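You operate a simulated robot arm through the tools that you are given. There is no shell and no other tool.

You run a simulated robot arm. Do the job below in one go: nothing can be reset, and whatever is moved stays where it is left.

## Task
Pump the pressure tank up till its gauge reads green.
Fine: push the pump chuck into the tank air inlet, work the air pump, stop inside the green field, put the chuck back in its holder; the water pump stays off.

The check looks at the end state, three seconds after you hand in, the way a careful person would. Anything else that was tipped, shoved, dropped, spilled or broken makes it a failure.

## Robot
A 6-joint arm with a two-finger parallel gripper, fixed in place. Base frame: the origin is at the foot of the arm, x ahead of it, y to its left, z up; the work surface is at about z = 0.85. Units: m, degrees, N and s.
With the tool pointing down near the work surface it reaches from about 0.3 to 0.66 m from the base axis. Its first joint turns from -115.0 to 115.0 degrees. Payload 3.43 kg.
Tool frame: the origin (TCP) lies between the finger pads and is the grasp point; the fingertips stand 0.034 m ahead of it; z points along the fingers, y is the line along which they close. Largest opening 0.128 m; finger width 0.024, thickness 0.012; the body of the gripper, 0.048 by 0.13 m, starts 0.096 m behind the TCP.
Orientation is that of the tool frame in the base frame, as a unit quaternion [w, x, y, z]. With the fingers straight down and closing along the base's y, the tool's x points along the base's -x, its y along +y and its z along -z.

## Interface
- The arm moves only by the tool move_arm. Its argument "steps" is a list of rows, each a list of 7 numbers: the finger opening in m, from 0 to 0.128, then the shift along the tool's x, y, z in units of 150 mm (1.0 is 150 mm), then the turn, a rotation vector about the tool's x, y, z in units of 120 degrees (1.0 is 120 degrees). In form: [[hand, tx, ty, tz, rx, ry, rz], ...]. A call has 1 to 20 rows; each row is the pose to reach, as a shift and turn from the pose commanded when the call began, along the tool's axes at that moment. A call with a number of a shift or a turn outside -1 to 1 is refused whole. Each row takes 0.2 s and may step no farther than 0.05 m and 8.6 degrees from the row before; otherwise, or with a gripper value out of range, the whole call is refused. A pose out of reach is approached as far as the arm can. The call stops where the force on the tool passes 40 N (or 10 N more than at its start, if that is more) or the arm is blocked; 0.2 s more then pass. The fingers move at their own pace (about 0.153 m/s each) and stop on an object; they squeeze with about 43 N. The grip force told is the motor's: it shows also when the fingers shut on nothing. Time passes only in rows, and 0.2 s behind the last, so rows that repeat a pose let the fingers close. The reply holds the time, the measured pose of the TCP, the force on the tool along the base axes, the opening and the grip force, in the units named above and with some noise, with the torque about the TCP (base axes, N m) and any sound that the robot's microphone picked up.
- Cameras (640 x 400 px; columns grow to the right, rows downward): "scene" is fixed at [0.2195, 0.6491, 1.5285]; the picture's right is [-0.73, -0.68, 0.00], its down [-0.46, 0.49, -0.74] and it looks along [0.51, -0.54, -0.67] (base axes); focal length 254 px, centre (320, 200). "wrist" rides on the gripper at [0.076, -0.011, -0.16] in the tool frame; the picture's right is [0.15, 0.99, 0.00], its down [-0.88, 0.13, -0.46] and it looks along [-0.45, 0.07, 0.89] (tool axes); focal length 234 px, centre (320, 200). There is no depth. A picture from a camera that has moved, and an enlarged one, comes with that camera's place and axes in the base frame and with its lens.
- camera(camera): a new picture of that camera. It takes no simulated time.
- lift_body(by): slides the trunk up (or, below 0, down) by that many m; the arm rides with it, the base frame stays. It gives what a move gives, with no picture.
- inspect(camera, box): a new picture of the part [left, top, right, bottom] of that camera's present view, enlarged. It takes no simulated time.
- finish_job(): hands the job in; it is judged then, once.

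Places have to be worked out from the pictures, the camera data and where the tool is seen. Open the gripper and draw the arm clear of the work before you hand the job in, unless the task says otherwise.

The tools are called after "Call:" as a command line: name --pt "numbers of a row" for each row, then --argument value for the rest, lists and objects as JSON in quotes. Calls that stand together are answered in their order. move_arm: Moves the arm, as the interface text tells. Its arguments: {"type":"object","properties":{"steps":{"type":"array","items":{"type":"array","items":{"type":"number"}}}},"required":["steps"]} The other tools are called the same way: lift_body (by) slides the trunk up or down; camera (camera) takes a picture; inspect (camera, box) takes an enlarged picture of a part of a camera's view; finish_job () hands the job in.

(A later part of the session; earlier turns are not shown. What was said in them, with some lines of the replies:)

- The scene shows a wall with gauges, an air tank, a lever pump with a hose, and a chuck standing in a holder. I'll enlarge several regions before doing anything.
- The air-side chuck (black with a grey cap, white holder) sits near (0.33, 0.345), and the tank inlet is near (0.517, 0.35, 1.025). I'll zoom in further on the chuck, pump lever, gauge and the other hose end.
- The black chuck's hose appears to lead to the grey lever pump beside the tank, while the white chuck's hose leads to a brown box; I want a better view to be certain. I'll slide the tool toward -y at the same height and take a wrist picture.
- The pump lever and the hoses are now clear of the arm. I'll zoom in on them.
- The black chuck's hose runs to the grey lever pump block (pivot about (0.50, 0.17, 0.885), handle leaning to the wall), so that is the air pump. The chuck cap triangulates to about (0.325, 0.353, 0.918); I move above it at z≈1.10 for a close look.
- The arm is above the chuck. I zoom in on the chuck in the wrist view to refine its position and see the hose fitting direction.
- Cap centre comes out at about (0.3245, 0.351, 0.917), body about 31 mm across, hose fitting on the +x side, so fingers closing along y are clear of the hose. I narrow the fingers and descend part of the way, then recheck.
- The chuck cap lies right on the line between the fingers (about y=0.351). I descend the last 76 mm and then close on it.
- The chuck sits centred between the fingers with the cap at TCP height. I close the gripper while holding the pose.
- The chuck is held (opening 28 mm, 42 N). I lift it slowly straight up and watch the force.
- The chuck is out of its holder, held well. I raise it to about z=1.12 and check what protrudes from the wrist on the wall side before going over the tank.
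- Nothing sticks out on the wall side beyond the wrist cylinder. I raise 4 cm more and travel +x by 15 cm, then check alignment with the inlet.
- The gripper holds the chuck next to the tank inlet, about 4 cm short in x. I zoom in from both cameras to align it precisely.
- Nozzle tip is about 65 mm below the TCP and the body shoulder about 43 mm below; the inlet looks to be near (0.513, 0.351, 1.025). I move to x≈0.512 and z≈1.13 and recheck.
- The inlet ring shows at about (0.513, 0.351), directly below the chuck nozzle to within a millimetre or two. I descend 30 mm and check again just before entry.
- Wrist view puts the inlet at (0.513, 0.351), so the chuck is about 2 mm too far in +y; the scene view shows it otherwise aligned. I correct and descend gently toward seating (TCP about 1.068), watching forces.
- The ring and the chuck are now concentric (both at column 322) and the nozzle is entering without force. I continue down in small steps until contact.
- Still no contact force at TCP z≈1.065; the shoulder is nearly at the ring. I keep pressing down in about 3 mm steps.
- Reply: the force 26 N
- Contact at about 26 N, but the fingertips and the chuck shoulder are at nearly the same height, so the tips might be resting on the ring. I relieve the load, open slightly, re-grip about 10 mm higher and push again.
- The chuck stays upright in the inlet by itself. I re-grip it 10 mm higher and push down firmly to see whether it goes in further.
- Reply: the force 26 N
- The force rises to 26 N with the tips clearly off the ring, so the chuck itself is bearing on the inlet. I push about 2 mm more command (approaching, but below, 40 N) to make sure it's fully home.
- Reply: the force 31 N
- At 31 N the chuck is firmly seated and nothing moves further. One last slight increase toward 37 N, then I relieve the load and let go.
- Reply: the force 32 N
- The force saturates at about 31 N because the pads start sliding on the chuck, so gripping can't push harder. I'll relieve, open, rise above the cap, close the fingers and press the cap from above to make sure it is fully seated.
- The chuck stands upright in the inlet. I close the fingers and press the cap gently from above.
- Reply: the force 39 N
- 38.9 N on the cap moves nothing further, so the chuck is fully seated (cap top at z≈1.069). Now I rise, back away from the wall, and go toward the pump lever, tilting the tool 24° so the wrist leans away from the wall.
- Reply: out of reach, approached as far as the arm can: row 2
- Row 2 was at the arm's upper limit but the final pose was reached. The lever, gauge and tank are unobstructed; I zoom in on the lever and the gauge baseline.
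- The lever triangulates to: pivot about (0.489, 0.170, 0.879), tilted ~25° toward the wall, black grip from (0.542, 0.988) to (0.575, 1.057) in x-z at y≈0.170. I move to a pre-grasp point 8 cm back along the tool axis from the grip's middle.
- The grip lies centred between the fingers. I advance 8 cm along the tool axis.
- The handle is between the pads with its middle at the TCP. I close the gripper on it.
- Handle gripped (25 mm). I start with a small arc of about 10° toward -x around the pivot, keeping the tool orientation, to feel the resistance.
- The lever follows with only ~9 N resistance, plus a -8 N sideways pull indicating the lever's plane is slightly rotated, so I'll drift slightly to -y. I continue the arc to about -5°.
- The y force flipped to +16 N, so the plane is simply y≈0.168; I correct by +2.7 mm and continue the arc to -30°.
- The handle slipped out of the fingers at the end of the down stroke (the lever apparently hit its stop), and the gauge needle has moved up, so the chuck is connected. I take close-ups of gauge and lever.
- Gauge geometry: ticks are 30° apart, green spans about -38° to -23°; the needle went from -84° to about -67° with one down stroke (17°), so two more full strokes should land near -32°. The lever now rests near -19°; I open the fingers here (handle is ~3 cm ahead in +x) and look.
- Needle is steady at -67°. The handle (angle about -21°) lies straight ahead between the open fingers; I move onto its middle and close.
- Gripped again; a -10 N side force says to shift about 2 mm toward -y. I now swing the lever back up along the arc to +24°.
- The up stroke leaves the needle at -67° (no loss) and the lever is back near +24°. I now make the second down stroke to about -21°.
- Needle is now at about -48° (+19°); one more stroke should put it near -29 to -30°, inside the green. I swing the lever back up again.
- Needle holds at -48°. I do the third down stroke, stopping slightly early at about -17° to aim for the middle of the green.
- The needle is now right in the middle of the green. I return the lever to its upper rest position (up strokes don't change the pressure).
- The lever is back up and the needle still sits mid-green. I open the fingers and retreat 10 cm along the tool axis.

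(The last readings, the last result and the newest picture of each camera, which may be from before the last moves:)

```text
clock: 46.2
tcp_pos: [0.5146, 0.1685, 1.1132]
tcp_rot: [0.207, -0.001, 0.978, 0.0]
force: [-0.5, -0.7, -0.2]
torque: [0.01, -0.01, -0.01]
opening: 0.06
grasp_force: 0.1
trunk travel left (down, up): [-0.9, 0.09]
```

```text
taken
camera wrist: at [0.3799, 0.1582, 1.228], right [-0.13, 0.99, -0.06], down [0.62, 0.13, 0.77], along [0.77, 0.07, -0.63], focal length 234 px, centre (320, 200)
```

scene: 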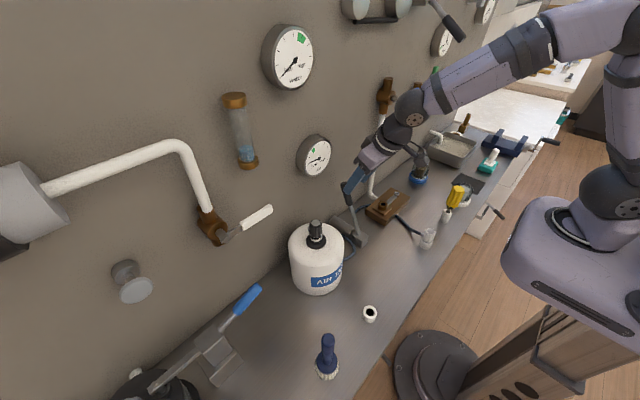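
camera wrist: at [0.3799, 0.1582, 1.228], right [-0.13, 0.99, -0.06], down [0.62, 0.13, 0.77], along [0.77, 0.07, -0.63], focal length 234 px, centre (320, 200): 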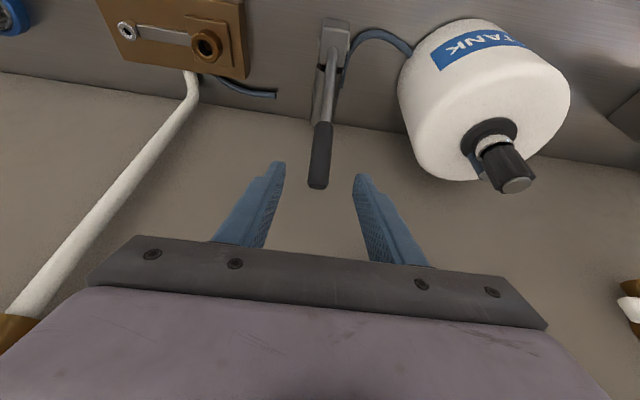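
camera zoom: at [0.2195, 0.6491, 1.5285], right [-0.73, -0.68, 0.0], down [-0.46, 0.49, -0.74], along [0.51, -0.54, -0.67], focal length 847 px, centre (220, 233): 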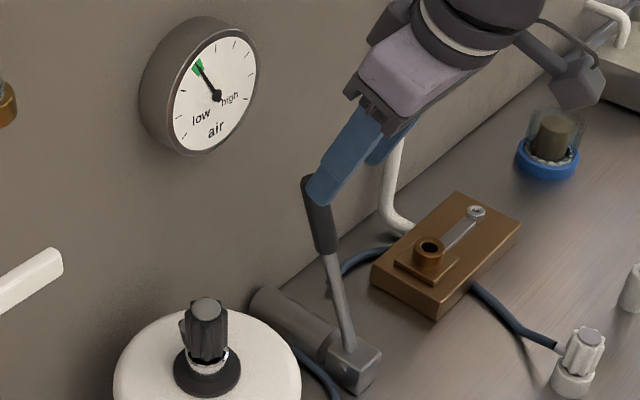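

The lever stayed up and the gauge is in the green. I back off from the wall, return the tool to vertical and move toward the chuck on the tank.

Call:
move_arm --pt "0.06 0.16 0.05 -0.2 0 0 0" --pt "0.06 0.319 0.25 -0.341 0 0.05 0" --pt "0.06 0.319 0.46 -0.341 0 0.1 0" --pt "0.06 0.319 0.67 -0.341 0 0.15 0" --pt "0.06 0.319 0.873 -0.341 0 0.2 0" --pt "0.06 0.319 0.873 -0.341 0 0.2 0"

Call:
camera --camera "wrist"

Call:
camera --camera "scene"

```text
clock: 47.6
tcp_pos: [0.4471, 0.2989, 1.1442]
tcp_rot: [0.0, 0.0, 1.0, 0.0]
force: [-0.3, 0.6, 0.0]
torque: [0.06, -0.01, -0.03]
opening: 0.0599
grasp_force: 0.0
trunk travel left (down, up): [-0.9, 0.09]
```

```text
taken
camera wrist: at [0.3712, 0.2883, 1.3032], right [-0.15, 0.99, 0.0], down [0.88, 0.13, 0.46], along [0.45, 0.07, -0.89], focal length 234 px, centre (320, 200)
```

wrist: 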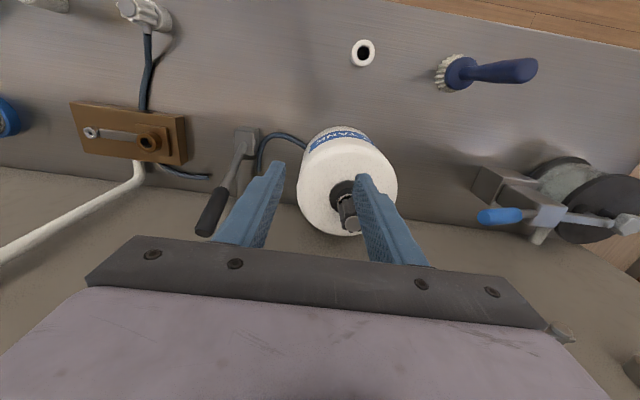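

```text
taken
```

scene: 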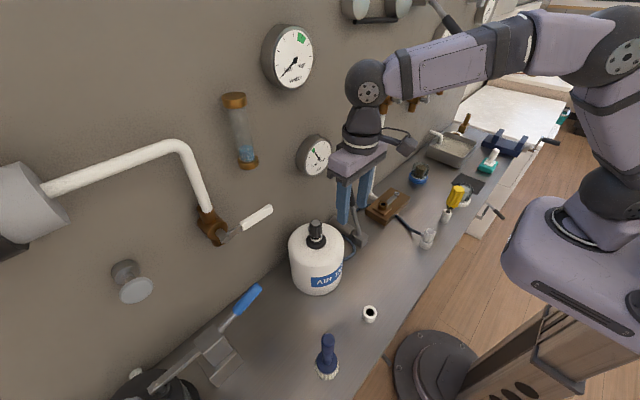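

Tool is vertical at (0.447, 0.299, 1.143), clear of everything. I move over the chuck at (0.514, 0.3495).

Call:
move_arm --pt "0.06 -0.15 0.11 0.02 0 0 0" --pt "0.06 -0.3 0.22 0.04 0 0 0" --pt "0.06 -0.445 0.335 0.055 0 0 0" --pt "0.06 -0.445 0.335 0.055 0 0 0"

Call:
camera --camera "wrist"

```text
clock: 48.6
tcp_pos: [0.5137, 0.3513, 1.1341]
tcp_rot: [-0.001, 0.001, 1.0, 0.001]
force: [0.5, 0.2, 0.7]
torque: [0.03, -0.01, -0.02]
opening: 0.06
grasp_force: 0.1
trunk travel left (down, up): [-0.9, 0.09]
```

```text
taken
camera wrist: at [0.437, 0.3394, 1.293], right [-0.15, 0.99, 0.0], down [0.88, 0.13, 0.46], along [0.45, 0.07, -0.89], focal length 234 px, centre (320, 200)
```

wrist: 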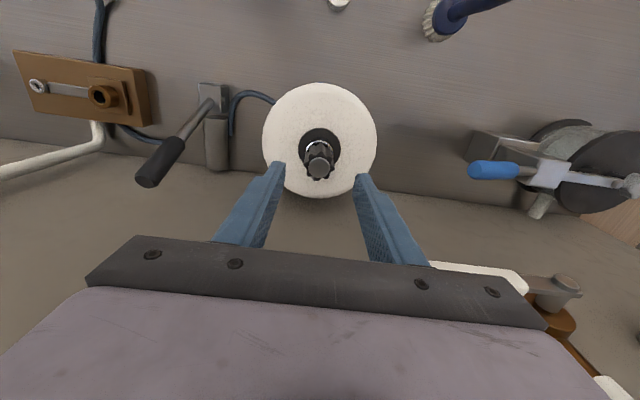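

The chuck cap appears centred below. I descend 68 mm with the fingers open, then close on the chuck.

Call:
move_arm --pt "0.06 0 -0.004 0.15 0 0 0" --pt "0.06 0 -0.004 0.3 0 0 0" --pt "0.06 0 -0.004 0.4 0 0 0" --pt "0.06 0 -0.004 0.45 0 0 0" --pt "0.06 0 -0.004 0.45 0 0 0" --pt "0.0 0 -0.004 0.45 0 0 0" --pt "0.0 0 -0.004 0.45 0 0 0" --pt "0.0 0 -0.004 0.45 0 0 0"

Call:
inspect --camera "wrist" --box '[250, 100, 390, 220]'

Call:
inspect --camera "scene" --box '[280, 190, 360, 250]'

```text
clock: 50.4
tcp_pos: [0.5157, 0.3501, 1.0666]
tcp_rot: [0.0, 0.0, 1.0, 0.0]
force: [-0.5, 0.1, -0.5]
torque: [0.03, 0.02, 0.01]
opening: 0.028
grasp_force: 42.9
trunk travel left (down, up): [-0.9, 0.09]
```

```text
3.33 times, centred on (320, 160) of wrist
camera zoom: at [0.4393, 0.3395, 1.2257], right [-0.15, 0.99, 0.0], down [0.88, 0.13, 0.46], along [0.45, 0.07, -0.89], focal length 781 px, centre (320, 333)
```

zoom: 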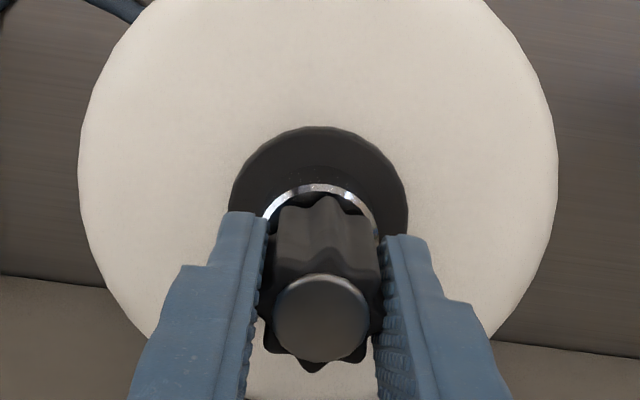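

```text
6.67 times, centred on (320, 220) of scene
camera zoom: at [0.2195, 0.6491, 1.5285], right [-0.73, -0.68, 0.0], down [-0.46, 0.49, -0.74], along [0.51, -0.54, -0.67], focal length 1694 px, centre (320, 67)
```

zoom: 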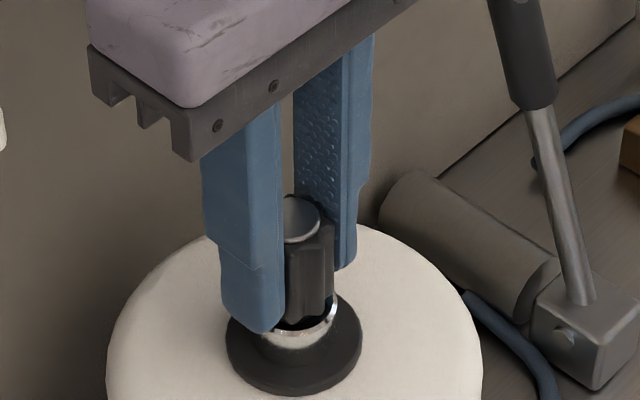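

Chuck gripped (28 mm). I pull straight up gently in small steps.

Call:
move_arm --pt "0.0 0 0 -0.03 0 0 0" --pt "0.0 0 0 -0.06 0 0 0" --pt "0.0 0 0 -0.1 0 0 0" --pt "0.0 0 0 -0.15 0 0 0" --pt "0.0 0 0 -0.2 0 0 0" --pt "0.0 0 0 -0.27 0 0 0" --pt "0.0 0 0 -0.35 0 0 0" --pt "0.0 0 0 -0.4 0 0 0" --pt "0.0 0 0 -0.4 0 0 0"

Call:
inspect --camera "wrist" --box '[250, 100, 390, 220]'

Call:
inspect --camera "scene" --box '[280, 130, 380, 250]'

```text
clock: 52.4
tcp_pos: [0.517, 0.3506, 1.1273]
tcp_rot: [0.0, 0.0, 1.0, 0.0]
force: [0.5, 0.4, -2.3]
torque: [-0.01, 0.0, 0.0]
opening: 0.0281
grasp_force: 43.1
trunk travel left (down, up): [-0.9, 0.09]
```

```text
3.33 times, centred on (320, 160) of wrist
camera zoom: at [0.4408, 0.339, 1.2859], right [-0.15, 0.99, 0.0], down [0.88, 0.13, 0.46], along [0.45, 0.07, -0.89], focal length 781 px, centre (320, 333)
```

zoom: 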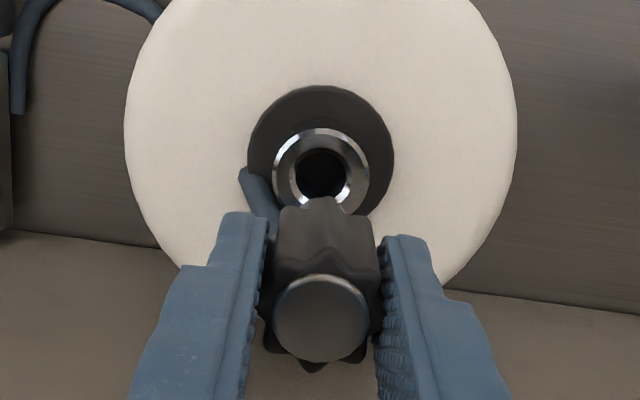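

```text
3.33 times, centred on (330, 190) of scene
camera zoom: at [0.2195, 0.6491, 1.5285], right [-0.73, -0.68, 0.0], down [-0.46, 0.49, -0.74], along [0.51, -0.54, -0.67], focal length 847 px, centre (287, 233)
```

zoom: 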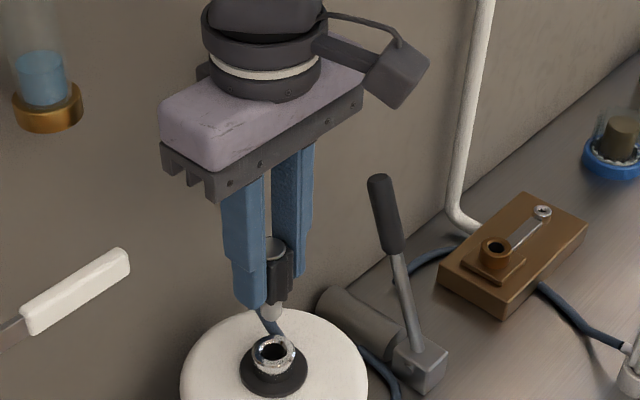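

The chuck came out cleanly and the inlet is clear. I raise slightly and carry it back toward the holder, then check the gauge.

Call:
move_arm --pt "0.0 0 0 -0.15 0 0 0" --pt "0.0 0.25 0 -0.17 0 0 0" --pt "0.0 0.5 0 -0.17 0 0 0" --pt "0.0 0.75 0 -0.17 0 0 0" --pt "0.0 1.0 0 -0.17 0 0 0" --pt "0.0 1.0 0 -0.17 0 0 0"

Call:
camera --camera "scene"

Call:
inspect --camera "scene" --box '[283, 130, 347, 180]'

Call:
camera --camera "wrist"

```text
clock: 53.8
tcp_pos: [0.3661, 0.3486, 1.1545]
tcp_rot: [0.0, -0.001, 1.0, 0.0]
force: [0.7, 0.3, -0.7]
torque: [0.02, -0.02, 0.01]
opening: 0.0285
grasp_force: 42.9
trunk travel left (down, up): [-0.9, 0.09]
```

```text
taken
```

scene: 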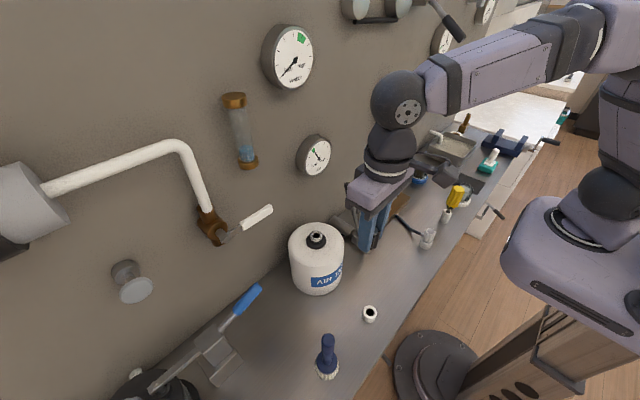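

```text
8.00 times, centred on (315, 155) of scene
camera zoom: at [0.2195, 0.6491, 1.5285], right [-0.73, -0.68, 0.0], down [-0.46, 0.49, -0.74], along [0.51, -0.54, -0.67], focal length 2033 px, centre (360, 560)
```

zoom: 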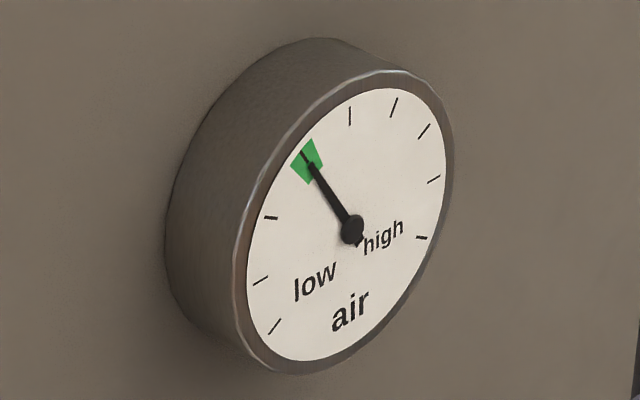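

```text
taken
camera wrist: at [0.2899, 0.3369, 1.3125], right [-0.15, 0.99, 0.0], down [0.88, 0.13, 0.46], along [0.45, 0.07, -0.89], focal length 234 px, centre (320, 200)
```

wrist: 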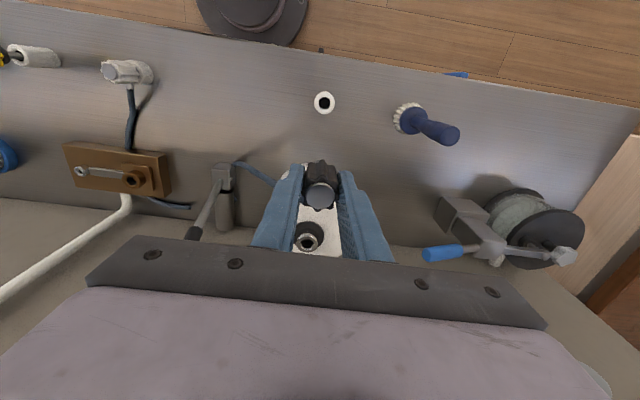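

The needle stays mid-green after disconnecting. I move above the holder (target TCP (0.3254, 0.3508)) and descend to z≈1.0 to check alignment.

Call:
move_arm --pt "0.0 0.14 0.01 0.1 0 0 0" --pt "0.0 0.27 0.019 0.3 0 0 0" --pt "0.0 0.27 0.019 0.55 0 0 0" --pt "0.0 0.27 0.019 0.8 0 0 0" --pt "0.0 0.27 0.019 1.0 0 0 0" --pt "0.0 0.27 0.019 1.0 0 0 0"

Call:
inspect --camera "wrist" --box '[250, 100, 390, 220]'

Call:
inspect --camera "scene" --box '[330, 250, 410, 330]'

```text
clock: 55.2
tcp_pos: [0.3239, 0.353, 1.0013]
tcp_rot: [0.0, -0.001, 1.0, -0.001]
force: [0.8, -0.5, -0.7]
torque: [0.0, 0.0, 0.01]
opening: 0.0281
grasp_force: 43.1
trunk travel left (down, up): [-0.9, 0.09]
```

```text
3.33 times, centred on (320, 160) of wrist
camera zoom: at [0.2476, 0.3415, 1.1598], right [-0.15, 0.99, 0.0], down [0.88, 0.13, 0.46], along [0.45, 0.07, -0.89], focal length 781 px, centre (320, 333)
```

zoom: 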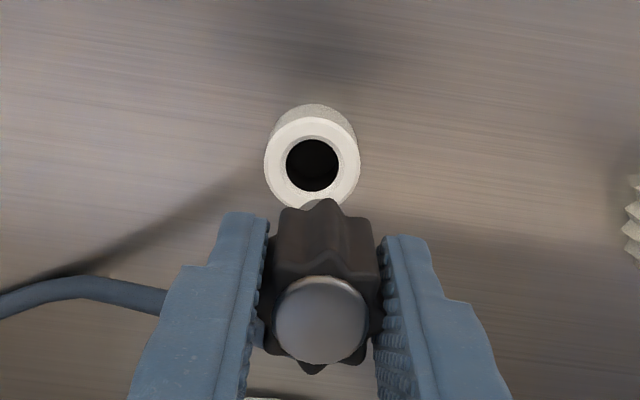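

```text
5.00 times, centred on (370, 290) of scene
camera zoom: at [0.2195, 0.6491, 1.5285], right [-0.73, -0.68, 0.0], down [-0.46, 0.49, -0.74], along [0.51, -0.54, -0.67], focal length 1270 px, centre (70, -250)
```

zoom: 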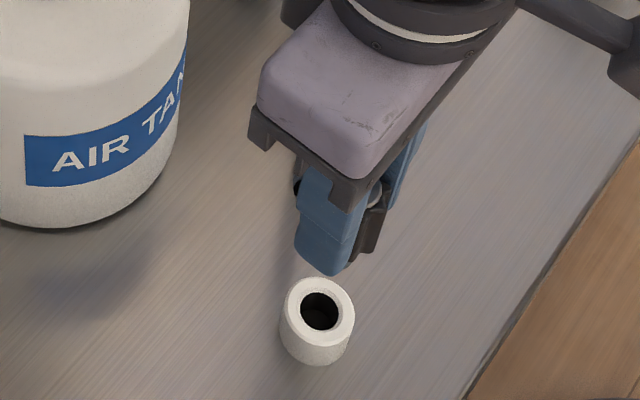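

The hole is at about (0.3248, 0.3513), and the chuck axis is ~2.5 mm too far in +y. I correct that while descending to just above the holder and check again.

Call:
move_arm --pt "0.0 0 -0.016 0.1 0 0 0" --pt "0.0 0 -0.016 0.2 0 0 0" --pt "0.0 0 -0.016 0.28 0 0 0" --pt "0.0 0 -0.016 0.33 0 0 0" --pt "0.0 0 -0.016 0.33 0 0 0"

Call:
inspect --camera "wrist" --box '[250, 100, 390, 220]'

Call:
inspect --camera "scene" --box '[345, 280, 395, 330]'

```text
clock: 56.4
tcp_pos: [0.3248, 0.3511, 0.9529]
tcp_rot: [0.0, 0.0, 1.0, 0.0]
force: [0.2, 0.1, 0.2]
torque: [-0.02, -0.02, 0.01]
opening: 0.028
grasp_force: 43.5
trunk travel left (down, up): [-0.9, 0.09]
```

```text
3.33 times, centred on (320, 160) of wrist
camera zoom: at [0.2479, 0.3404, 1.1122], right [-0.15, 0.99, 0.0], down [0.88, 0.13, 0.46], along [0.45, 0.07, -0.89], focal length 781 px, centre (320, 333)
```

zoom: 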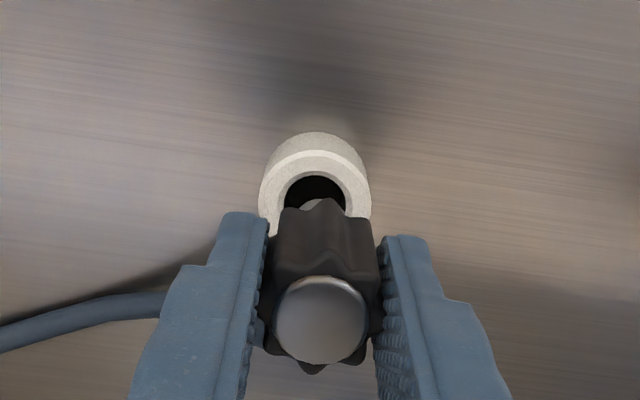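

```text
8.00 times, centred on (370, 305) of scene
camera zoom: at [0.2195, 0.6491, 1.5285], right [-0.73, -0.68, 0.0], down [-0.46, 0.49, -0.74], along [0.51, -0.54, -0.67], focal length 2033 px, centre (-80, -640)
```

zoom: 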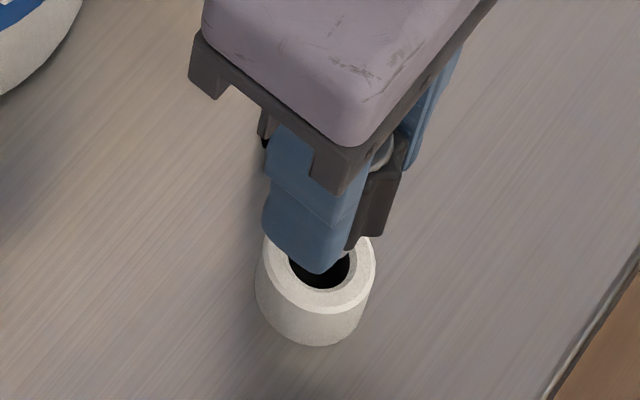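

The holder ring is centred at column 315 while the chuck is at 321, so I shift another 2 mm in -y and 1 mm in +x, then lower until the nozzle is about to enter.

Call:
move_arm --pt "0.0 -0.007 -0.0135 0.0 0 0 0" --pt "0.0 -0.007 -0.0135 0.04 0 0 0" --pt "0.0 -0.007 -0.0135 0.08 0 0 0" --pt "0.0 -0.007 -0.0135 0.1 0 0 0" --pt "0.0 -0.007 -0.0135 0.1 0 0 0"

Call:
inspect --camera "wrist" --box '[250, 100, 390, 220]'

Call:
inspect --camera "scene" --box '[345, 280, 395, 330]'

```text
clock: 57.6
tcp_pos: [0.3267, 0.3482, 0.9385]
tcp_rot: [0.0, 0.0, 1.0, 0.0]
force: [-0.5, -0.1, -1.1]
torque: [0.02, -0.02, -0.01]
opening: 0.0281
grasp_force: 42.8
trunk travel left (down, up): [-0.9, 0.09]
```

```text
3.33 times, centred on (320, 160) of wrist
camera zoom: at [0.25, 0.338, 1.0979], right [-0.15, 0.99, 0.0], down [0.88, 0.13, 0.46], along [0.45, 0.07, -0.89], focal length 781 px, centre (320, 333)
```

zoom: 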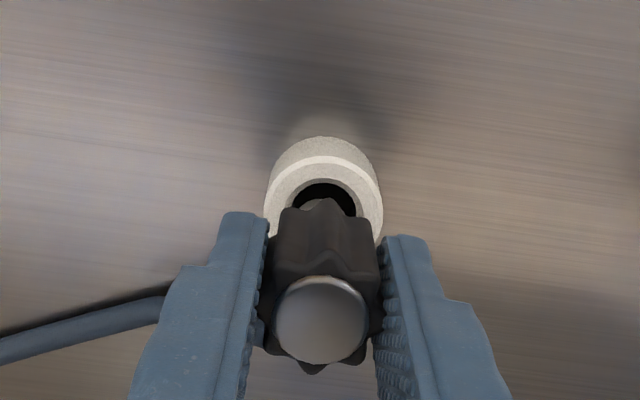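

```text
8.00 times, centred on (370, 305) of scene
camera zoom: at [0.2195, 0.6491, 1.5285], right [-0.73, -0.68, 0.0], down [-0.46, 0.49, -0.74], along [0.51, -0.54, -0.67], focal length 2033 px, centre (-80, -640)
```

zoom: 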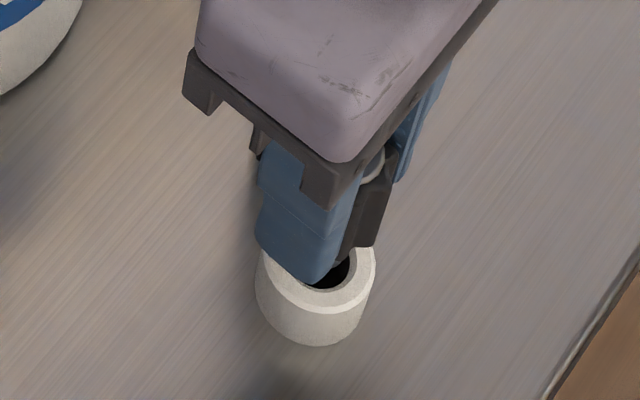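

Now concentric to within a millimetre (ring centre column 323, chuck 321). I lower it into the holder.

Call:
move_arm --pt "0.0 0.002 0.004 0.03 0 0 0" --pt "0.0 0.002 0.004 0.06 0 0 0" --pt "0.0 0.002 0.004 0.09 0 0 0" --pt "0.0 0.002 0.004 0.115 0 0 0" --pt "0.0 0.002 0.004 0.135 0 0 0" --pt "0.0 0.002 0.004 0.135 0 0 0"

Call:
inspect --camera "wrist" --box '[250, 100, 390, 220]'

Call:
inspect --camera "scene" --box '[345, 280, 395, 330]'

```text
clock: 59.0
tcp_pos: [0.3253, 0.3507, 0.918]
tcp_rot: [0.0, 0.001, 1.0, -0.001]
force: [-0.4, 0.8, -0.9]
torque: [-0.03, 0.0, -0.01]
opening: 0.0284
grasp_force: 43.3
trunk travel left (down, up): [-0.9, 0.09]
```

```text
3.33 times, centred on (320, 160) of wrist
camera zoom: at [0.2492, 0.3377, 1.0769], right [-0.15, 0.99, 0.0], down [0.88, 0.13, 0.46], along [0.45, 0.07, -0.89], focal length 781 px, centre (320, 333)
```

zoom: 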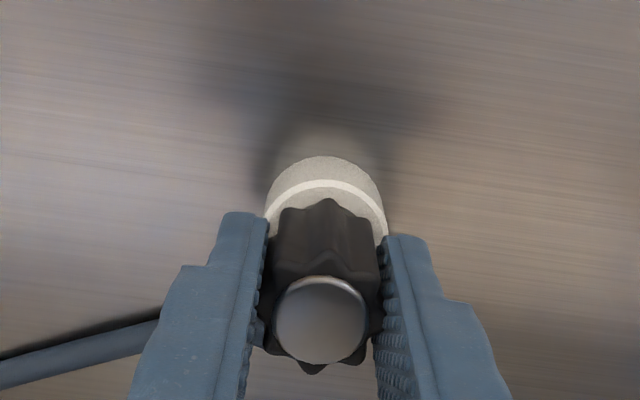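

```text
8.00 times, centred on (370, 305) of scene
camera zoom: at [0.2195, 0.6491, 1.5285], right [-0.73, -0.68, 0.0], down [-0.46, 0.49, -0.74], along [0.51, -0.54, -0.67], focal length 2033 px, centre (-80, -640)
```

zoom: 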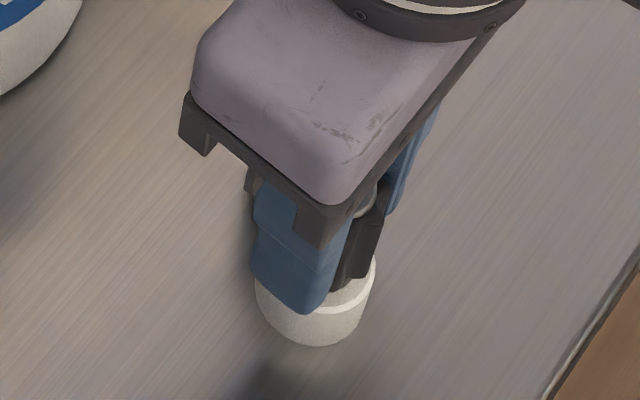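

Nearly seated (z≈0.917) with no force. I lower a few more millimetres until it just touches bottom.

Call:
move_arm --pt "0.0 0 0.006 0.012 0 0 0" --pt "0.0 0 0.006 0.022 0 0 0" --pt "0.0 0 0.006 0.022 0 0 0"

Call:
inspect --camera "scene" --box '[345, 280, 395, 330]'

Call:
inspect --camera "wrist" --box '[250, 100, 390, 220]'

```text
clock: 59.8
tcp_pos: [0.3245, 0.349, 0.9157]
tcp_rot: [0.002, 0.0, 1.0, 0.001]
force: [-0.7, -3.2, 21.8]
torque: [-0.2, 0.09, 0.02]
opening: 0.028
grasp_force: 43.6
trunk travel left (down, up): [-0.9, 0.09]
```

```text
8.00 times, centred on (370, 305) of scene
camera zoom: at [0.2195, 0.6491, 1.5285], right [-0.73, -0.68, 0.0], down [-0.46, 0.49, -0.74], along [0.51, -0.54, -0.67], focal length 2033 px, centre (-80, -640)
```

zoom: 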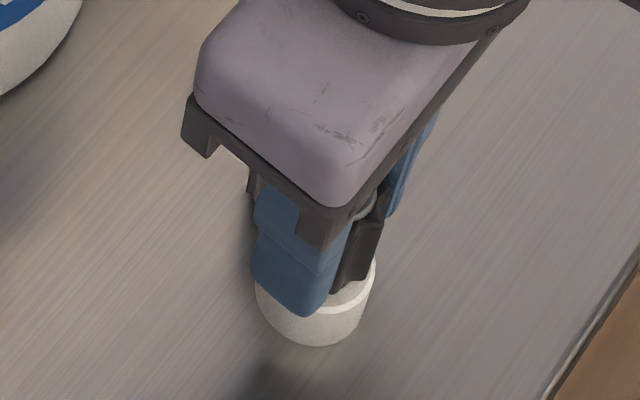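

```text
3.33 times, centred on (320, 160) of wrist
camera zoom: at [0.2484, 0.337, 1.0752], right [-0.15, 0.99, 0.0], down [0.88, 0.13, 0.46], along [0.45, 0.07, -0.89], focal length 781 px, centre (320, 333)
```

zoom: 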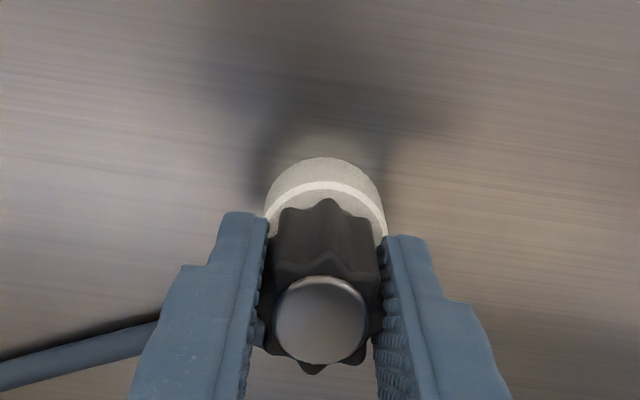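

Contact of 22 N at z≈0.915, exactly the expected seat height. I relieve the load, open the fingers and check the chuck before rising.

Call:
move_arm --pt "0.0 0 0 -0.018 0 0 0" --pt "0.03 0 0 -0.02 0 0 0" --pt "0.06 0 0 -0.02 0 0 0" --pt "0.06 0 0 -0.02 0 0 0"

Call:
inspect --camera "wrist" --box '[250, 100, 390, 220]'

```text
clock: 60.8
tcp_pos: [0.3258, 0.35, 0.9173]
tcp_rot: [0.0, 0.0, 1.0, 0.001]
force: [1.2, -0.2, 0.0]
torque: [0.01, 0.03, 0.01]
opening: 0.0597
grasp_force: 0.1
trunk travel left (down, up): [-0.9, 0.09]
```

```text
3.33 times, centred on (320, 160) of wrist
camera zoom: at [0.2487, 0.3382, 1.0762], right [-0.15, 0.99, 0.0], down [0.88, 0.13, 0.46], along [0.45, 0.07, -0.89], focal length 781 px, centre (320, 333)
```

zoom: 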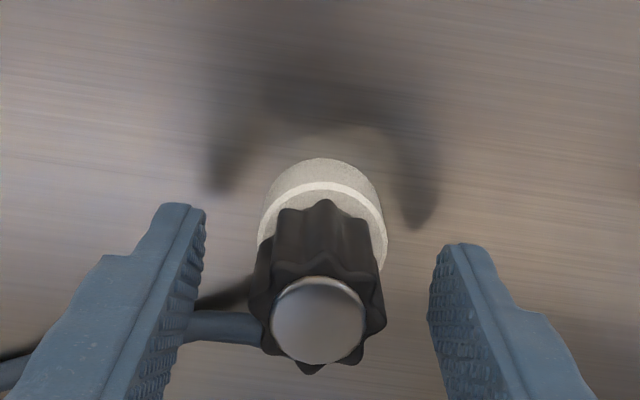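

The chuck stands upright and centred in its holder. I rise straight up, keeping clear of it.

Call:
move_arm --pt "0.07 0 0 -0.1 0 0 0" --pt "0.07 0 0 -0.3 0 0 0" --pt "0.07 0 0 -0.6 0 0 0" --pt "0.07 0 0 -0.9 0 0 0" --pt "0.07 0 0 -1.0 0 0 0" --pt "0.07 0 0 -1.0 0 0 0"

Call:
camera --camera "wrist"

Call:
camera --camera "scene"

```text
clock: 62.2
tcp_pos: [0.3254, 0.3459, 1.0682]
tcp_rot: [0.0, 0.001, 1.0, 0.0]
force: [-0.1, -0.1, 0.0]
torque: [-0.02, 0.01, 0.01]
opening: 0.0699
grasp_force: 0.0
trunk travel left (down, up): [-0.9, 0.09]
```

```text
taken
camera wrist: at [0.2488, 0.3353, 1.228], right [-0.15, 0.99, 0.0], down [0.88, 0.13, 0.46], along [0.45, 0.07, -0.89], focal length 234 px, centre (320, 200)
```

wrist: 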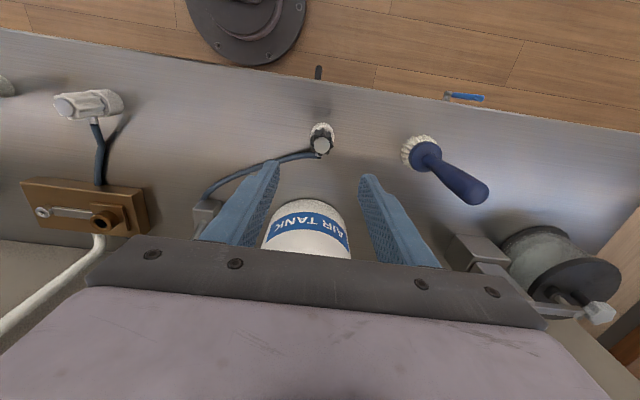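

```text
taken
```

scene: 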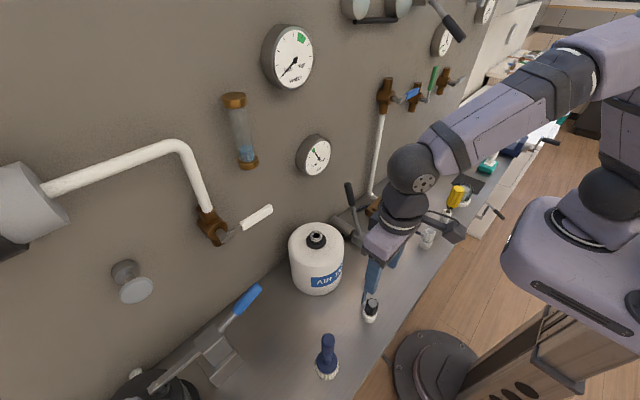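

Chuck is back in its holder. I withdraw the arm toward its starting pose and open the gripper fully.

Call:
move_arm --pt "0.09 0.05 0 -0.25 0 0 0" --pt "0.128 0.12 0.01 -0.5 0 0 0" --pt "0.128 0.22 0.02 -0.75 0 0 0" --pt "0.128 0.36 0.02 -1.0 0 0 0" --pt "0.128 0.36 0.02 -1.0 0 0 0"

Call:
camera --camera "scene"

Call:
inspect --camera "scene" --box '[283, 130, 347, 180]'

Call:
inspect --camera "scene" --box '[340, 270, 404, 320]'

Call:
camera --camera "wrist"

```text
clock: 63.4
tcp_pos: [0.2736, 0.3518, 1.2207]
tcp_rot: [0.0, 0.0, 1.0, -0.001]
force: [-0.9, 0.6, 0.2]
torque: [-0.01, 0.01, 0.02]
opening: 0.1281
grasp_force: 0.1
trunk travel left (down, up): [-0.9, 0.09]
```

```text
taken
```

scene: 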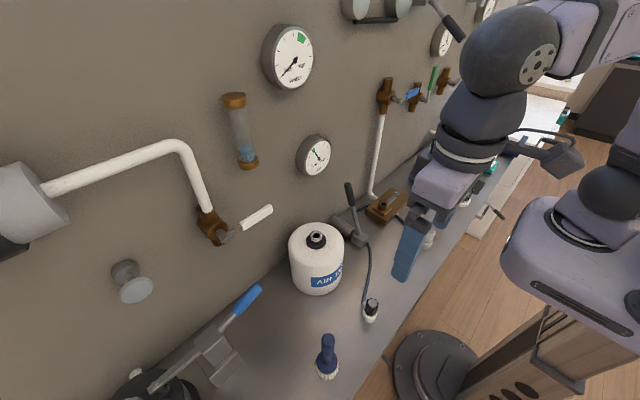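

```text
8.00 times, centred on (315, 155) of scene
camera zoom: at [0.2195, 0.6491, 1.5285], right [-0.73, -0.68, 0.0], down [-0.46, 0.49, -0.74], along [0.51, -0.54, -0.67], focal length 2033 px, centre (360, 560)
```

zoom: 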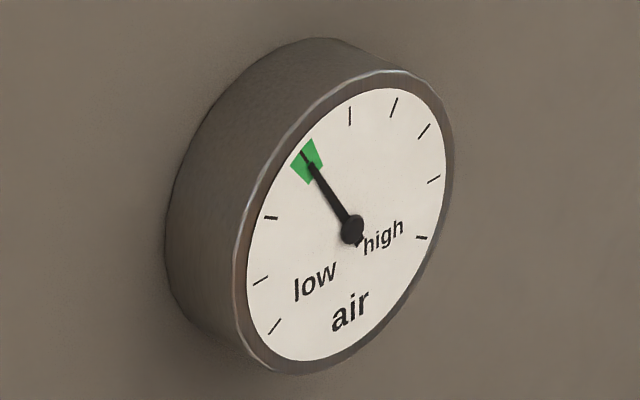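

```text
8.00 times, centred on (372, 295) of scene
camera zoom: at [0.2195, 0.6491, 1.5285], right [-0.73, -0.68, 0.0], down [-0.46, 0.49, -0.74], along [0.51, -0.54, -0.67], focal length 2033 px, centre (-96, -560)
```

zoom: 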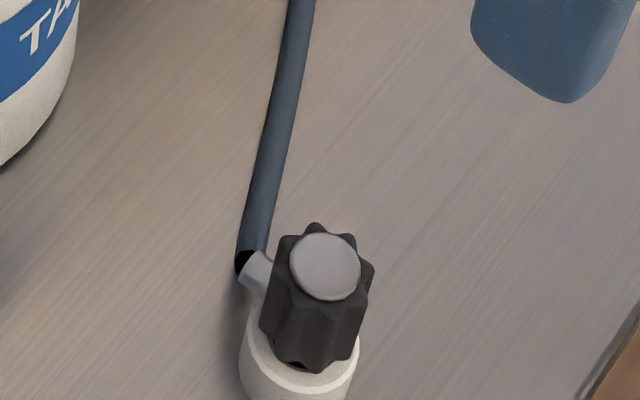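

```text
taken
camera wrist: at [0.1971, 0.3406, 1.3795], right [-0.15, 0.99, 0.0], down [0.88, 0.13, 0.46], along [0.45, 0.07, -0.89], focal length 234 px, centre (320, 200)
```

wrist: 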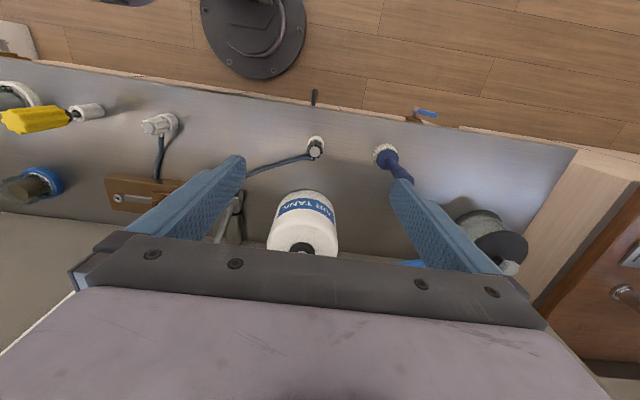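

The needle is steady in the green and the chuck appears seated. I compare it with the exact initial view, and check the tank, lever and water gauge.

Call:
inspect --camera "scene" --box '[340, 280, 404, 320]'

Call:
inspect --camera "scene" --box '[260, 160, 420, 340]'

Call:
inspect --camera "scene" --box '[240, 0, 480, 180]'

```text
10.00 times, centred on (372, 300) of scene
camera zoom: at [0.2195, 0.6491, 1.5285], right [-0.73, -0.68, 0.0], down [-0.46, 0.49, -0.74], along [0.51, -0.54, -0.67], focal length 2541 px, centre (-200, -800)
```

zoom: 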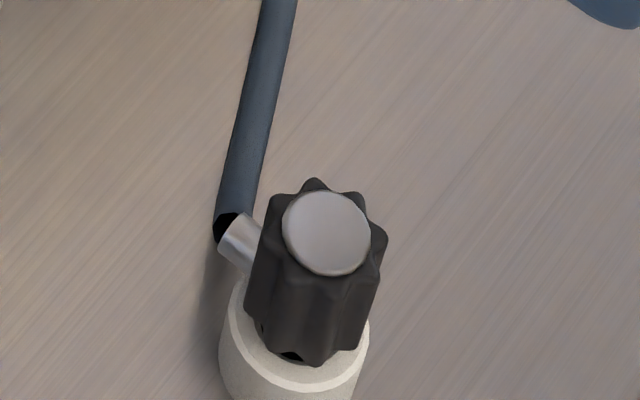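

```text
2.22 times, centred on (340, 250) of scene
camera zoom: at [0.2195, 0.6491, 1.5285], right [-0.73, -0.68, 0.0], down [-0.46, 0.49, -0.74], along [0.51, -0.54, -0.67], focal length 565 px, centre (276, 89)
```

zoom: 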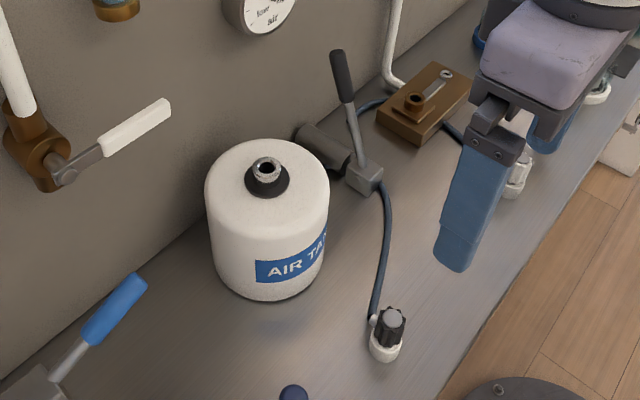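

```text
2.22 times, centred on (360, 90) of scene
camera zoom: at [0.2195, 0.6491, 1.5285], right [-0.73, -0.68, 0.0], down [-0.46, 0.49, -0.74], along [0.51, -0.54, -0.67], focal length 565 px, centre (231, 444)
```

zoom: 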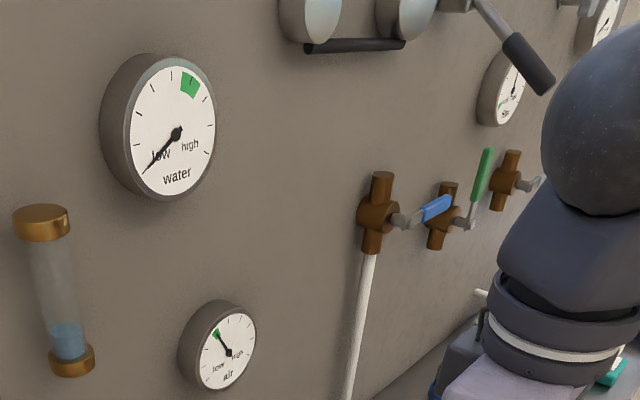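

Final view: needle mid-green and stable, chuck upright in its holder at the initial spot (within a couple of mm), tank unmoved, water gauge and valves unchanged, arm clear with gripper open. I hand in the job.

Call:
finish_job

```text
The job is handed in.
```

The pressure tank is pumped up: the air gauge needle sits in the middle of the green field. It held there after the chuck came off and after the arm was clear.

- **Connecting:** I put the chuck in the tank inlet and pressed it down until it would go no further.
- **Pumping:** Three down strokes moved the needle from about -84° to about -30° on the dial, where green runs from roughly -38° to -23°. On the first stroke the lever slipped out of the gripper, but nothing was disturbed.
- **Putting back:** The chuck stands upright in its holder, within 2–3 mm of where it started. The pump lever is back up, a degree or two short of its starting angle.
- **Everything else:** The water pump stayed off and the water gauge reads the same as before. I saw nothing tipped, moved or spilled, and the arm is drawn clear with the gripper open.
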